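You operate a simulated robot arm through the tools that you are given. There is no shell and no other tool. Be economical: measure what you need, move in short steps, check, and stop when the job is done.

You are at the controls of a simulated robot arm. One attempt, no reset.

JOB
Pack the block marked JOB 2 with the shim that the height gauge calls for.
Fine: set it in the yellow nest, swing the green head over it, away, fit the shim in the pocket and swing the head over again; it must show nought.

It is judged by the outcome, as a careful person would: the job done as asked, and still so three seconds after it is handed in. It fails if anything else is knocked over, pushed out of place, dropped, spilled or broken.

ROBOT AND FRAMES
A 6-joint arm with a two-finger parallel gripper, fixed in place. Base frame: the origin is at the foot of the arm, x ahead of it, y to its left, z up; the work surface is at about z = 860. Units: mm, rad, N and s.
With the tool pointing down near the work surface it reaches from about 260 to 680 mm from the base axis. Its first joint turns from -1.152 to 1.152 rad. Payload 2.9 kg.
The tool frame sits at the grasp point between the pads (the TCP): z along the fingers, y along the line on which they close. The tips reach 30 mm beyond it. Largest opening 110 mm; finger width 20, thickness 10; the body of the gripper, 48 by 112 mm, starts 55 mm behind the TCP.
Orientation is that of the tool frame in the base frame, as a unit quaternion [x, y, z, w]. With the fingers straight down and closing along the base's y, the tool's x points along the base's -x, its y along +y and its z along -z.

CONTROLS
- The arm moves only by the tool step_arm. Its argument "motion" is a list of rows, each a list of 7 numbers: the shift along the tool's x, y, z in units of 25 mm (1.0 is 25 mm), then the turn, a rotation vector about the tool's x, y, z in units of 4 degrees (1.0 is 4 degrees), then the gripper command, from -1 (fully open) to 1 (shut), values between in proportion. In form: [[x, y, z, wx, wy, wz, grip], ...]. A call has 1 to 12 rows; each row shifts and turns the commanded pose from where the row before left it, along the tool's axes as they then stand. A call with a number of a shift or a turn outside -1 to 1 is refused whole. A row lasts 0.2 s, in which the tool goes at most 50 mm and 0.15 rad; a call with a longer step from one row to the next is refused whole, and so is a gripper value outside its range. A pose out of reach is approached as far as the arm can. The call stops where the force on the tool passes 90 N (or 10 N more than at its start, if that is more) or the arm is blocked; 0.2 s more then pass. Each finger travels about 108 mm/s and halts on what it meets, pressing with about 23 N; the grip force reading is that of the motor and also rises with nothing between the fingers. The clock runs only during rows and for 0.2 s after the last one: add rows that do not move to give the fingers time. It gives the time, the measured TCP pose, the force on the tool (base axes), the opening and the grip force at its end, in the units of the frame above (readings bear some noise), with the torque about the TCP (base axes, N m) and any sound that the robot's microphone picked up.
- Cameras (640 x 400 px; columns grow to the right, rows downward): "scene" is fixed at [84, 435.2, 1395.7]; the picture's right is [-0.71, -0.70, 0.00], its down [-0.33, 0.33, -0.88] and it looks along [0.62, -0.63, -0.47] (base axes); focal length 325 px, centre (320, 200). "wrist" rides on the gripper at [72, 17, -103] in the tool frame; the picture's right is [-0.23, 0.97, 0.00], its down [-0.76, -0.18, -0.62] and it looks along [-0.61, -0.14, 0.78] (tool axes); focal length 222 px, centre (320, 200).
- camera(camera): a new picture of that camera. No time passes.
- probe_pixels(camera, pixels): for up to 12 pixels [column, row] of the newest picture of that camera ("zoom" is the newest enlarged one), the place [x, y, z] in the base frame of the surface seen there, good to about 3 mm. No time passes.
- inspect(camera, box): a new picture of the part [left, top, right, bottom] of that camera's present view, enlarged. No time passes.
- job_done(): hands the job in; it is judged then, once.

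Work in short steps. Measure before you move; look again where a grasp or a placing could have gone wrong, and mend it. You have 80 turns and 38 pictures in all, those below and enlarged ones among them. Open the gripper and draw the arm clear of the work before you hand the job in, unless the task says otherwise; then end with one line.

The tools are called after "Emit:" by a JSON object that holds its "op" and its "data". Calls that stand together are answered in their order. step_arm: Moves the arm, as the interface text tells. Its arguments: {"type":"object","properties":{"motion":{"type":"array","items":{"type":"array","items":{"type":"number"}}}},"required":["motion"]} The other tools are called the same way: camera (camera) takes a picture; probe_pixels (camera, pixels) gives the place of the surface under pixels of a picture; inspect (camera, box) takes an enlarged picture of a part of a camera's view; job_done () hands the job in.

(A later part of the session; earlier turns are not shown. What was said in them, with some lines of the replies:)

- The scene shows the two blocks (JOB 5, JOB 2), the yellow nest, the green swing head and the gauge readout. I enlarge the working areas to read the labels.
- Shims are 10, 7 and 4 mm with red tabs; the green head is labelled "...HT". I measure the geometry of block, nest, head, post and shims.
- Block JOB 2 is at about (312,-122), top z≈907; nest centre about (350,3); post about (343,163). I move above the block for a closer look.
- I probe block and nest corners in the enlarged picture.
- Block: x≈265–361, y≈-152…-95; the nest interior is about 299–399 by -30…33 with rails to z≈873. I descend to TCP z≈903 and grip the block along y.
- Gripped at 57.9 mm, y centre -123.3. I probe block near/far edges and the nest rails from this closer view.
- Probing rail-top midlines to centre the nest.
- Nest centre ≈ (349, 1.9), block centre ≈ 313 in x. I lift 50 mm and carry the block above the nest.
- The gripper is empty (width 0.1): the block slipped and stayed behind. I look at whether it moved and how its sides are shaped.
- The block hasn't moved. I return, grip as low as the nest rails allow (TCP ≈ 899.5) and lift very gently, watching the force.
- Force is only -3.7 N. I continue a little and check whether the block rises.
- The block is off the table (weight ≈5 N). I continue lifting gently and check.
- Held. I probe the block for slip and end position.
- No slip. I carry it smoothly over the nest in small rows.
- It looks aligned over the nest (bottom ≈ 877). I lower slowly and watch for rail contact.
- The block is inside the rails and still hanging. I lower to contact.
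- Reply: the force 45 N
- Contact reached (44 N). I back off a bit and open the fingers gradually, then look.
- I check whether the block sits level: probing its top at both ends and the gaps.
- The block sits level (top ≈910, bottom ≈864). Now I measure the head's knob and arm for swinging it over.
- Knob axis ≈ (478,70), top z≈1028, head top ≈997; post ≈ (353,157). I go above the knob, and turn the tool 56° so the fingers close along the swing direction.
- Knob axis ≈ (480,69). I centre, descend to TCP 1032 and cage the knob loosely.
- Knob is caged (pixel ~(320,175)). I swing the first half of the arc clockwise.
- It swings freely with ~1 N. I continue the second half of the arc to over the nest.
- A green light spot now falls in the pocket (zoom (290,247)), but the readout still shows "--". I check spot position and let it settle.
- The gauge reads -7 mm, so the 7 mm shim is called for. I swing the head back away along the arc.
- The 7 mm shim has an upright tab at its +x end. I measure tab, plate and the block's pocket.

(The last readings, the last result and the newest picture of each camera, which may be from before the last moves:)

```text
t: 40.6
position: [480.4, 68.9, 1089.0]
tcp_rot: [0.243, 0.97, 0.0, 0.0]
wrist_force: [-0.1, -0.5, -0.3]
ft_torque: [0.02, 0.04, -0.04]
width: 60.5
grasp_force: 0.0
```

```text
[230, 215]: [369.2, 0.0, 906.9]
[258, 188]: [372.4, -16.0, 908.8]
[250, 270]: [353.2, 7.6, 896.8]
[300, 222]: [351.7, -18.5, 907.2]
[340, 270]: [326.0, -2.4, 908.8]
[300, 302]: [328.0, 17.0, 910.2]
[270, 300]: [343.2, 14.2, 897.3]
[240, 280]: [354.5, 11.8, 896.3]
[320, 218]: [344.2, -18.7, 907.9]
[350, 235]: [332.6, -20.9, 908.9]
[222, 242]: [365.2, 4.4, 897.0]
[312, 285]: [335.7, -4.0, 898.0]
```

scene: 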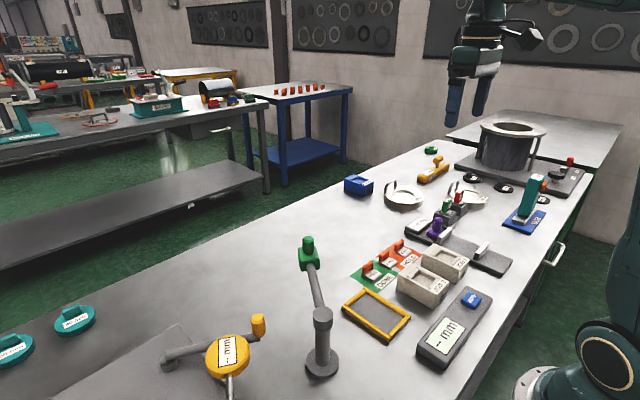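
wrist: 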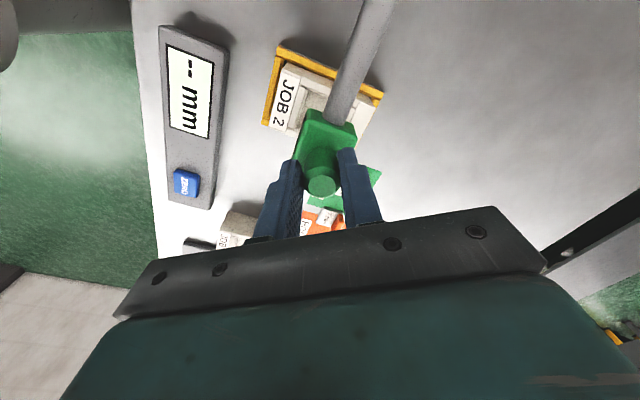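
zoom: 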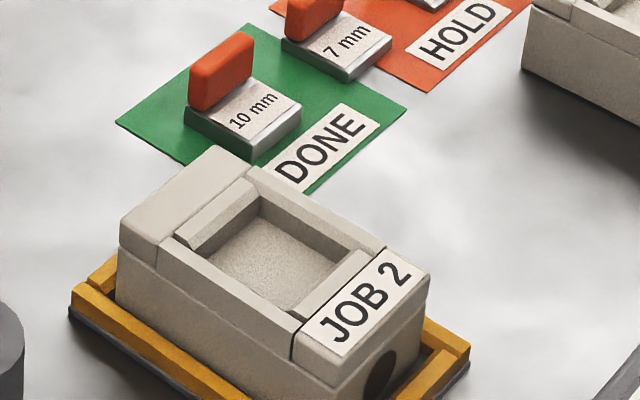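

Pocket ≈ x 329–369, y -18…20, floor 896.7; the shim is ≈37×32 with its tab centre at ≈(440.5,-157), top 890. I'll grip the tab with fingers closing along x: turn the tool to 90° then travel above the shim.

Emit:
{"op": "step_arm", "data": {"motion": [[0, 0, 0, 0, 0, 1, -0.1], [0, 0, 0, 0, 0, 1, -0.1], [0, 0, 0, 0, 0, 1, -0.1], [0, 0, 0, 0, 0, 1, -0.1], [0, 0, 0, 0, 0, 1, -0.1], [0, 0, 0, 0, 0, 1, -0.1], [0, 0, 0, 0, 0, 1, -0.1], [0, 0, 0, 0, 0, 1, -0.1], [0, 0, 0, 0, 0, 1, -0.1], [0, 0, 0, 0, 0, 1, -0.1], [0, 0, 0, 0, 0, 1, -0.1], [0, 0, 0, 0, 0, 1, -0.1]]}}

Emit:
{"op": "step_arm", "data": {"motion": [[0, 0, 0, 0, 0, 1, -0.1], [0, 0, 0, 0, 0, 1, -0.1], [0, 0, 0, 0, 0, 1, -0.1], [0, 0, 0, 0, 0, 0.47, -0.1], [-0.9, -0.16, 0, 0, 0, 0, -0.1], [-0.9, -0.16, 0, 0, 0, 0, -0.1], [-0.9, -0.16, 0, 0, 0, 0, -0.1], [-0.9, -0.16, 0, 0, 0, 0, 0.2], [-0.9, -0.16, 0.3, 0, 0, 0, 0.4], [-0.9, -0.16, 0.5, 0, 0, 0, 0.4], [-0.9, -0.16, 0.6, 0, 0, 0, 0.4], [-0.9, -0.16, 0.6, 0, 0, 0, 0.4]]}}

Emit:
{"op": "step_arm", "data": {"motion": [[-0.9, -0.16, 0.6, 0, 0, 0, 0.4], [-0.9, -0.16, 0.6, 0, 0, 0, 0.4], [0, 0, 0.6, 0, 0, 0, 0.4], [0, 0, 0, 0, 0, 0, 0.4]]}}

Emit:
{"op": "camera", "data": {"camera": "wrist"}}

```text
t: 43.2
position: [480.2, 67.8, 1090.1]
tcp_rot: [0.617, 0.787, 0.0, -0.001]
wrist_force: [-0.3, -0.2, -0.2]
ft_torque: [0.03, -0.01, 0.01]
width: 60.5
grasp_force: 0.0
```

```text
t: 45.8
position: [447.2, -111.1, 1039.2]
tcp_rot: [0.707, 0.707, 0.0, 0.0]
wrist_force: [0.5, -0.4, 0.6]
ft_torque: [0.03, -0.03, 0.01]
width: 33.1
grasp_force: 0.1
```

```text
t: 46.8
position: [440.5, -156.0, 994.5]
tcp_rot: [0.706, 0.708, 0.0, 0.001]
wrist_force: [-1.2, -0.2, 0.1]
ft_torque: [0.01, -0.02, -0.02]
width: 33.0
grasp_force: 0.1
```

```text
8 pictures are left
```

wrist: 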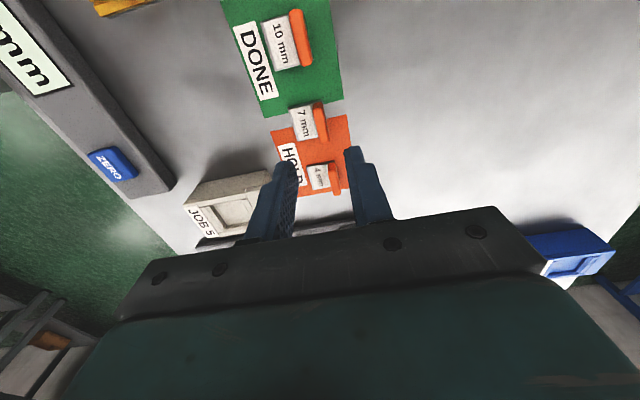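

The 7 mm tab is at pixel (319,120). I probe it to refine the grasp point.

Emit:
{"op": "probe_pixels", "data": {"camera": "wrist", "pixels": [[319, 108], [320, 120], [323, 135], [315, 120], [325, 122], [304, 112], [308, 130], [295, 120], [292, 108], [298, 138], [313, 106], [317, 136]]}}

```text
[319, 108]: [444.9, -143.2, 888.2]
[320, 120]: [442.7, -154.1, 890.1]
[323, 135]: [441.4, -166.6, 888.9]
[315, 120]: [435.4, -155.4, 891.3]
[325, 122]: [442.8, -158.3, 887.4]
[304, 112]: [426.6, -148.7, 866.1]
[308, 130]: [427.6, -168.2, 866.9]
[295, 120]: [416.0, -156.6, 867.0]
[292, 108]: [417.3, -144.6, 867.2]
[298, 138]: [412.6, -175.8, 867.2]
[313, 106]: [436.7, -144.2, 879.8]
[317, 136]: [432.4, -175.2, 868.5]
```

Tab centre ≈ (440.5,-157.5). I descend to TCP 906 and close gently.

Emit:
{"op": "step_arm", "data": {"motion": [[-0.06, 0, 0.8, 0, 0, 0, 0.4], [0, 0, 0.8, 0, 0, 0, 0.4], [0, 0, 0.8, 0, 0, 0, 0.4], [0, 0, 0.8, 0, 0, 0, 0.4], [0, 0, 0.34, 0, 0, 0, 0.4], [0, 0, 0, 0, 0, 0, 0.6], [0, 0, 0, 0, 0, 0, 0.75], [0, 0, 0, 0, 0, 0, 0.85], [0, 0, 0, 0, 0, 0, 1], [0, 0, 0, 0, 0, 0, 1], [0, 0, 0, 0, 0, 0, 1]]}}

Emit:
{"op": "step_arm", "data": {"motion": [[0, 0, -0.1, 0, 0, 0, 1], [0, 0, -0.15, 0, 0, 0, 1], [0, 0, -0.2, 0, 0, 0, 1], [0, 0, -0.2, 0, 0, 0, 1], [0, 0, -0.3, 0, 0, 0, 1], [0, 0, -0.4, 0, 0, 0, 1], [0, 0, -0.5, 0, 0, 0, 1], [0, 0, -0.6, 0, 0, 0, 1], [0, 0, -0.4, 0, 0, 0, 1], [0, 0, -0.2, 0, 0, 0, 1], [0, 0, 0, 0, 0, 0, 1]]}}

Emit:
{"op": "camera", "data": {"camera": "wrist"}}

```text
t: 49.2
position: [440.9, -157.1, 906.7]
tcp_rot: [0.707, 0.708, 0.0, 0.0]
wrist_force: [-0.6, 0.1, 0.8]
ft_torque: [-0.01, -0.02, 0.01]
width: 9.2
grasp_force: 22.8
```

```text
t: 51.6
position: [440.9, -157.4, 983.2]
tcp_rot: [0.707, 0.707, 0.0, -0.001]
wrist_force: [0.5, 0.2, -0.8]
ft_torque: [0.02, 0.02, -0.02]
width: 9.2
grasp_force: 23.3
```

```text
7 pictures are left
```

wrist: 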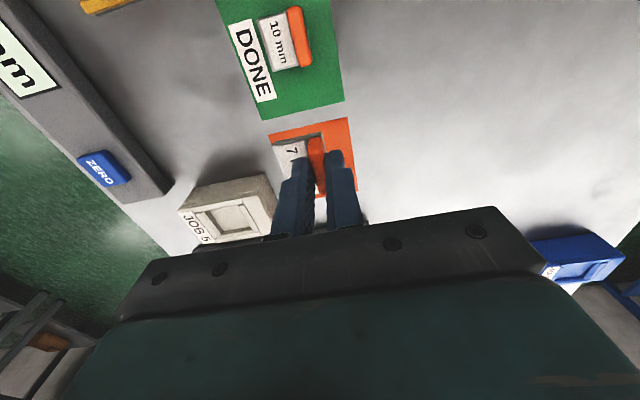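

The shim is held (tab 9.2 mm). I probe it in hand for its offsets.

Emit:
{"op": "probe_pixels", "data": {"camera": "wrist", "pixels": [[275, 148], [280, 165], [285, 175], [282, 146], [300, 143], [313, 139], [325, 139], [290, 160], [312, 150], [276, 146]]}}

```text
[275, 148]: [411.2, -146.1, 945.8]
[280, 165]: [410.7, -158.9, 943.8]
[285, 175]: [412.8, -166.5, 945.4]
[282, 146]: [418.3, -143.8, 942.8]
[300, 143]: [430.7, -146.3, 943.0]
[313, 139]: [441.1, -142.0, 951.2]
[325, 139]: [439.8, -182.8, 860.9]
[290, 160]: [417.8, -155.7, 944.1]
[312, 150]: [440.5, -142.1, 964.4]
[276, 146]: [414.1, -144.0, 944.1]
```

Plate spans ≈ x 408.5–446, y -174…-142. I carry it to TCP (363, 2) above the pocket, then lower to just above the block.

Emit:
{"op": "step_arm", "data": {"motion": [[0.25, -0.12, 0, 0, 0, 0, 1], [0.6, -0.29, 0, 0, 0, 0, 1], [0.7, -0.34, 0, 0, 0, 0, 1], [0.7, -0.34, 0, 0, 0, 0, 1], [0.7, -0.34, 0, 0, 0, 0, 1], [0.7, -0.34, 0, 0, 0, 0, 1], [0.7, -0.34, 0, 0, 0, 0, 1], [0.7, -0.34, 0, 0, 0, 0, 1], [0.6, -0.3, 0, 0, 0, 0, 1], [0.5, -0.25, 0, 0, 0, 0, 1], [0.22, -0.11, 0.3, 0, 0, 0, 1], [0, 0, 0.4, 0, 0, 0, 1]]}}

Emit:
{"op": "inspect", "data": {"camera": "scene", "box": [340, 250, 430, 325]}}

```text
t: 54.2
position: [362.0, 0.9, 965.5]
tcp_rot: [0.707, 0.707, 0.0, 0.0]
wrist_force: [-0.7, 0.2, -0.6]
ft_torque: [-0.01, -0.02, 0.01]
width: 9.3
grasp_force: 23.3
```

```text
5.33 times, centred on (385, 288) of scene
```

zoom: 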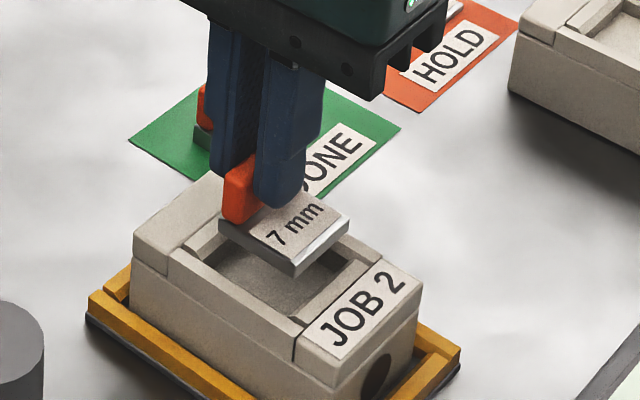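

I compare plate and pocket edges.

Emit:
{"op": "probe_pixels", "data": {"camera": "zoom", "pixels": [[293, 264], [345, 222], [225, 222], [320, 240], [260, 245], [300, 250], [350, 268], [325, 292], [302, 312], [200, 255], [240, 285], [370, 258]]}}

Emit:
{"op": "step_arm", "data": {"motion": [[0, 0, 0, 0, 0, 0, 1]]}}

```text
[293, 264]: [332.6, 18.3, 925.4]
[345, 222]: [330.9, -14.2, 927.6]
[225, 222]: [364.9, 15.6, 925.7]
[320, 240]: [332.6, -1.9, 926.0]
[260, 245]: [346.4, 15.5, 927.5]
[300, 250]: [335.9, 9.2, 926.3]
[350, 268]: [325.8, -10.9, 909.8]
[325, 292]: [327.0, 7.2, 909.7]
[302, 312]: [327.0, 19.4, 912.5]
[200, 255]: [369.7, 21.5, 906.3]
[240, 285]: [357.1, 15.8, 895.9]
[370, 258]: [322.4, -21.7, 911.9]
```

```text
t: 54.6
position: [363.6, 2.2, 965.5]
tcp_rot: [0.706, 0.708, 0.0, 0.0]
wrist_force: [-0.4, -0.6, -0.2]
ft_torque: [0.01, 0.0, 0.04]
width: 9.4
grasp_force: 22.9
```

The plate (x 331–368, y -15…17.5) lines up with the pocket (329–369.5, -18…20.5). I lower slowly.

Emit:
{"op": "step_arm", "data": {"motion": [[0, 0, 0.15, 0, 0, 0, 1], [0, 0, 0.15, 0, 0, 0, 1], [0, 0, 0.1, 0, 0, 0, 1], [0, 0, 0.08, 0, 0, 0, 1], [0, 0, 0, 0, 0, 0, 1]]}}

Emit:
{"op": "step_arm", "data": {"motion": [[0, 0, 0.08, 0, 0, 0, 1], [0, 0, 0.08, 0, 0, 0, 1], [0, 0, 0.08, 0, 0, 0, 1], [0, 0, 0, 0, 0, 0, 1]]}}

```text
t: 55.8
position: [362.5, 1.6, 952.3]
tcp_rot: [0.707, 0.707, 0.0, 0.001]
wrist_force: [0.4, 2.6, 5.6]
ft_torque: [-0.01, 0.03, -0.02]
width: 9.3
grasp_force: 23.0
```

```text
t: 56.8
position: [362.8, 0.5, 946.1]
tcp_rot: [0.707, 0.707, 0.001, -0.001]
wrist_force: [0.0, 0.6, -0.5]
ft_torque: [-0.02, -0.01, 0.0]
width: 9.2
grasp_force: 23.6
```

It slid past a light touch (5.6 N) and is now free, plate bottom ≈ 899. I lower to contact.

Emit:
{"op": "step_arm", "data": {"motion": [[0, 0, 0.05, 0, 0, 0, 1], [0, 0, 0.04, 0, 0, 0, 1], [0, 0, 0, 0, 0, 0, 1]]}}

Emit:
{"op": "inspect", "data": {"camera": "scene", "box": [340, 250, 430, 325]}}

```text
t: 57.6
position: [361.8, 2.2, 944.5]
tcp_rot: [0.706, 0.708, 0.0, 0.0]
wrist_force: [-0.4, -0.4, -1.6]
ft_torque: [0.02, -0.01, 0.01]
width: 9.4
grasp_force: 22.4
```

```text
5.33 times, centred on (385, 288) of scene
```

zoom: 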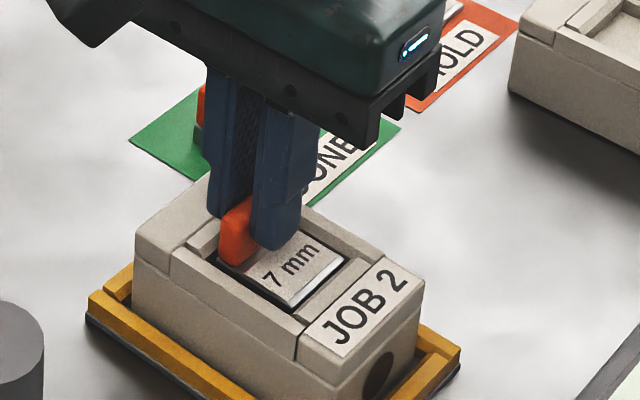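

The shim is in the pocket. I lower the last millimetre(s) to contact, then release.

Emit:
{"op": "step_arm", "data": {"motion": [[0, 0, 0.04, 0, 0, 0, 1], [0, 0, 0, 0, 0, 0, 1]]}}

Emit:
{"op": "step_arm", "data": {"motion": [[0, 0, 0.04, 0, 0, 0, 1], [0, 0, 0, 0, 0, 0, 1]]}}

```text
t: 58.2
position: [362.5, 0.9, 944.0]
tcp_rot: [0.707, 0.708, 0.0, 0.0]
wrist_force: [0.3, 0.3, -1.0]
ft_torque: [-0.02, 0.02, 0.02]
width: 9.4
grasp_force: 22.9
```

```text
t: 58.8
position: [362.8, 1.0, 942.5]
tcp_rot: [0.706, 0.708, 0.0, 0.0]
wrist_force: [-0.3, 0.6, -0.4]
ft_torque: [0.0, -0.01, 0.02]
width: 9.3
grasp_force: 23.1
```

Emit:
{"op": "step_arm", "data": {"motion": [[0, 0, 0.04, 0, 0, 0, 1], [0, 0, 0, 0, 0, 0, 1]]}}

```text
t: 59.4
position: [363.3, 0.6, 942.7]
tcp_rot: [0.707, 0.707, 0.001, 0.001]
wrist_force: [-1.4, 0.2, 8.7]
ft_torque: [0.0, 0.1, -0.03]
width: 9.4
grasp_force: 22.8
```

Contact (8.7 N). I open a little and retreat straight up, well above the head's height.

Emit:
{"op": "step_arm", "data": {"motion": [[0, 0, 0, 0, 0, 0, 0.8], [0, 0, 0, 0, 0, 0, 0.5], [0, 0, 0, 0, 0, 0, 0.4], [0, 0, -0.3, 0, 0, 0, 0.4], [0, 0, -0.6, 0, 0, 0, 0.4], [0, 0, -1, 0, 0, 0, 0.2], [0, 0, -1, 0, 0, 0, 0], [0, 0, -1, 0, 0, 0, -0.1], [0, 0, -1, 0, 0, 0, -0.1], [0, 0, -0.9, 0, 0, 0, -0.1], [0, 0, 0, 0, 0, 0, -0.1]]}}

Emit:
{"op": "inspect", "data": {"camera": "scene", "box": [290, 225, 430, 335]}}

```text
t: 61.8
position: [363.6, 2.1, 1087.4]
tcp_rot: [0.707, 0.708, 0.0, 0.0]
wrist_force: [-0.5, 0.1, 0.2]
ft_torque: [0.0, 0.02, -0.02]
width: 60.4
grasp_force: 0.0
```

```text
3.64 times, centred on (360, 280) of scene
```

zoom: 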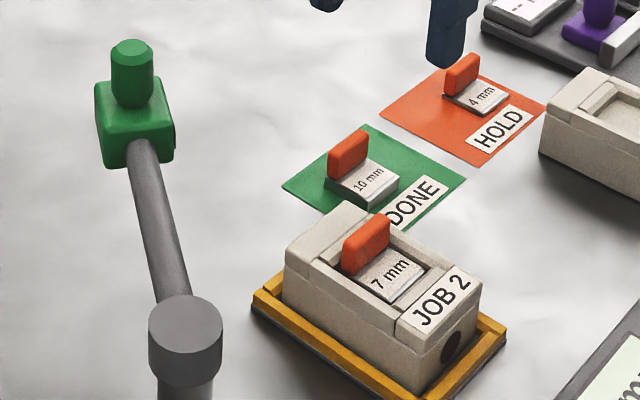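

The shim sits flat in the pocket. I return above the knob, turning the tool back to the swing orientation.

Emit:
{"op": "step_arm", "data": {"motion": [[0.44, 0.77, 0, 0, 0, 0, -0.1], [0.44, 0.77, 0, 0, 0, 0, -0.1], [0.44, 0.77, 0, 0, 0, 0, -0.1], [0.44, 0.77, 0, 0, 0, 0, -0.1], [0.44, 0.77, 0, 0, 0, 0, -0.1], [0.44, 0.77, 0, 0, 0, 0, -0.1], [0, 0, 0, 0, 0, -1, -0.1], [0, 0, 0, 0, 0, -1, -0.1], [0, 0, 0, 0, 0, -1, -0.1], [0, 0, 0, 0, 0, -1, -0.1], [0, 0, 0, 0, 0, -1, -0.1], [0, 0, 0, 0, 0, -1, -0.1]]}}

Emit:
{"op": "step_arm", "data": {"motion": [[0, 0, 0, 0, 0, -1, -0.1], [0, 0, 0, 0, 0, -1, -0.1], [0, 0, 0, 0, 0, -0.47, -0.1], [0, 0, 0, 0, 0, 0, -0.1]]}}

Emit:
{"op": "probe_pixels", "data": {"camera": "zoom", "pixels": [[130, 48], [132, 65], [132, 85], [115, 75], [150, 75]]}}

```text
t: 64.4
position: [477.0, 67.7, 1086.3]
tcp_rot: [0.543, 0.84, 0.001, -0.001]
wrist_force: [0.2, -0.4, 0.0]
ft_torque: [0.0, -0.02, 0.03]
width: 60.4
grasp_force: 0.0
```

```text
t: 65.4
position: [478.0, 67.6, 1085.6]
tcp_rot: [0.469, 0.883, -0.001, 0.0]
wrist_force: [0.2, -0.6, 0.6]
ft_torque: [-0.01, 0.01, 0.01]
width: 60.2
grasp_force: 0.0
```

```text
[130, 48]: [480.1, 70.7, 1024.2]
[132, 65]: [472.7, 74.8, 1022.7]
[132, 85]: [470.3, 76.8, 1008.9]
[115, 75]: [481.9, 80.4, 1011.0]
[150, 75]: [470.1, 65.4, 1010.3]
```

Knob ≈ (478,69), within the open fingers. I descend, cage it and swing over.

Emit:
{"op": "step_arm", "data": {"motion": [[0, 0.02, 0.54, 0, 0, 0, -0.1], [0, 0, 0.6, 0, 0, 0, -0.1], [0, 0, 0.6, 0, 0, 0, -0.1], [0, 0, 0.4, 0, 0, 0, -0.1], [0, 0, 0, 0, 0, 0, 0.3], [0, 0, 0, 0, 0, 0, 0.55], [0, 0, 0, 0, 0, 0, 0.55]]}}

Emit:
{"op": "step_arm", "data": {"motion": [[-0.166, -0.483, 0, 0, 0, 0, 0.55], [-0.125, -0.496, 0, 0, 0, 0, 0.55], [-0.084, -0.504, 0, 0, 0, 0, 0.55], [-0.041, -0.509, 0, 0, 0, 0, 0.55], [0, -0.511, 0, 0, 0, 0, 0.55], [0.044, -0.509, 0, 0, 0, 0, 0.55], [0.085, -0.504, 0, 0, 0, 0, 0.55], [0.127, -0.495, 0, 0, 0, 0, 0.55], [0.167, -0.483, 0, 0, 0, 0, 0.55], [0.207, -0.468, 0, 0, 0, 0, 0.55], [0.245, -0.45, 0, 0, 0, 0, 0.55], [0.255, -0.39, 0, 0, 0, 0, 0.55]]}}

Emit:
{"op": "step_arm", "data": {"motion": [[0, 0, 0, 0, 0, 0, 0.55], [0, 0, 0, 0, 0, 0, 0.4], [0, 0, 0, 0, 0, 0, 0.2], [0, 0, 0, 0, 0, 0, 0.0], [0, 0, 0, 0, 0, 0, 0.0]]}}

Emit:
{"op": "inspect", "data": {"camera": "scene", "box": [330, 220, 490, 370]}}

```text
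t: 67.0
position: [478.7, 67.6, 1033.5]
tcp_rot: [0.47, 0.883, 0.001, 0.0]
wrist_force: [-0.2, 0.1, 0.6]
ft_torque: [0.02, 0.0, 0.01]
width: 24.9
grasp_force: 0.1
```

```text
t: 69.6
position: [349.0, 1.6, 1033.5]
tcp_rot: [0.47, 0.883, -0.001, 0.0]
wrist_force: [-0.2, 0.0, 0.4]
ft_torque: [-0.03, 0.01, 0.02]
width: 25.4
grasp_force: 0.6
```

```text
t: 70.8
position: [347.3, 1.3, 1034.0]
tcp_rot: [0.469, 0.883, -0.001, -0.001]
wrist_force: [-1.0, 0.4, -0.1]
ft_torque: [-0.03, 0.0, 0.02]
width: 55.1
grasp_force: 0.2
```

```text
2.67 times, centred on (410, 295) of scene
```

zoom: 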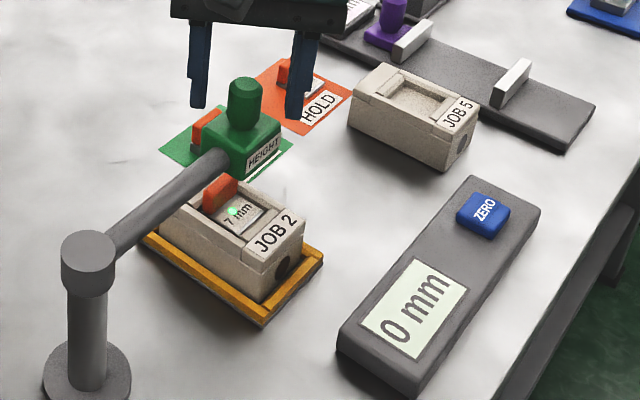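

The gauge shows 0 mm. I withdraw straight up, leaving the head over the block.

Emit:
{"op": "step_arm", "data": {"motion": [[0, 0, -0.6, 0, 0, 0, 0], [0, 0, -1, 0, 0, 0, 0], [0, 0, -1, 0, 0, 0, -0.3], [0, 0, -1, 0, 0, 0, -0.6], [0, 0, -1, 0, 0, 0, -1], [0, 0, -1, 0, 0, 0, -1], [0, 0, 0, 0, 0, 0, -1], [0, 0, 0, 0, 0, 0, -1]]}}

Emit:
{"op": "camera", "data": {"camera": "scene"}}

```text
t: 72.6
position: [346.4, 2.6, 1174.0]
tcp_rot: [0.47, 0.883, 0.0, -0.001]
wrist_force: [0.4, 0.0, -0.4]
ft_torque: [-0.04, -0.01, 0.0]
width: 110.1
grasp_force: 0.0
```

```text
2 pictures are left
```

scene: 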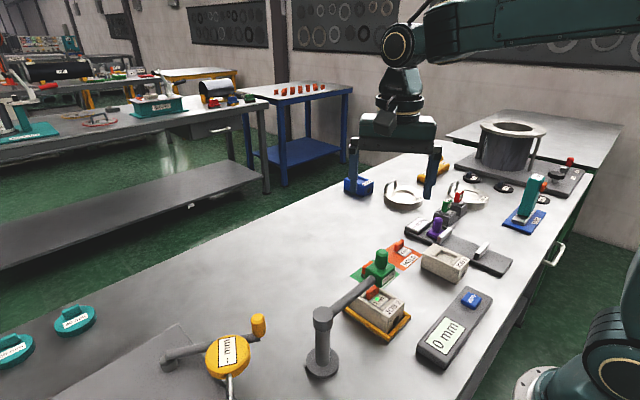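

The readout still shows 0 mm, the arm is clear, and everything else is in place. I hand the job in.

Emit:
{"op": "job_done", "data": {}}

```text
The job is handed in.
```

JOB 2 is in the yellow nest with the 7 mm shim in its pocket: the gauge read -7 mm without the shim and 0 mm with it, and I left the head over the block and the arm clear.
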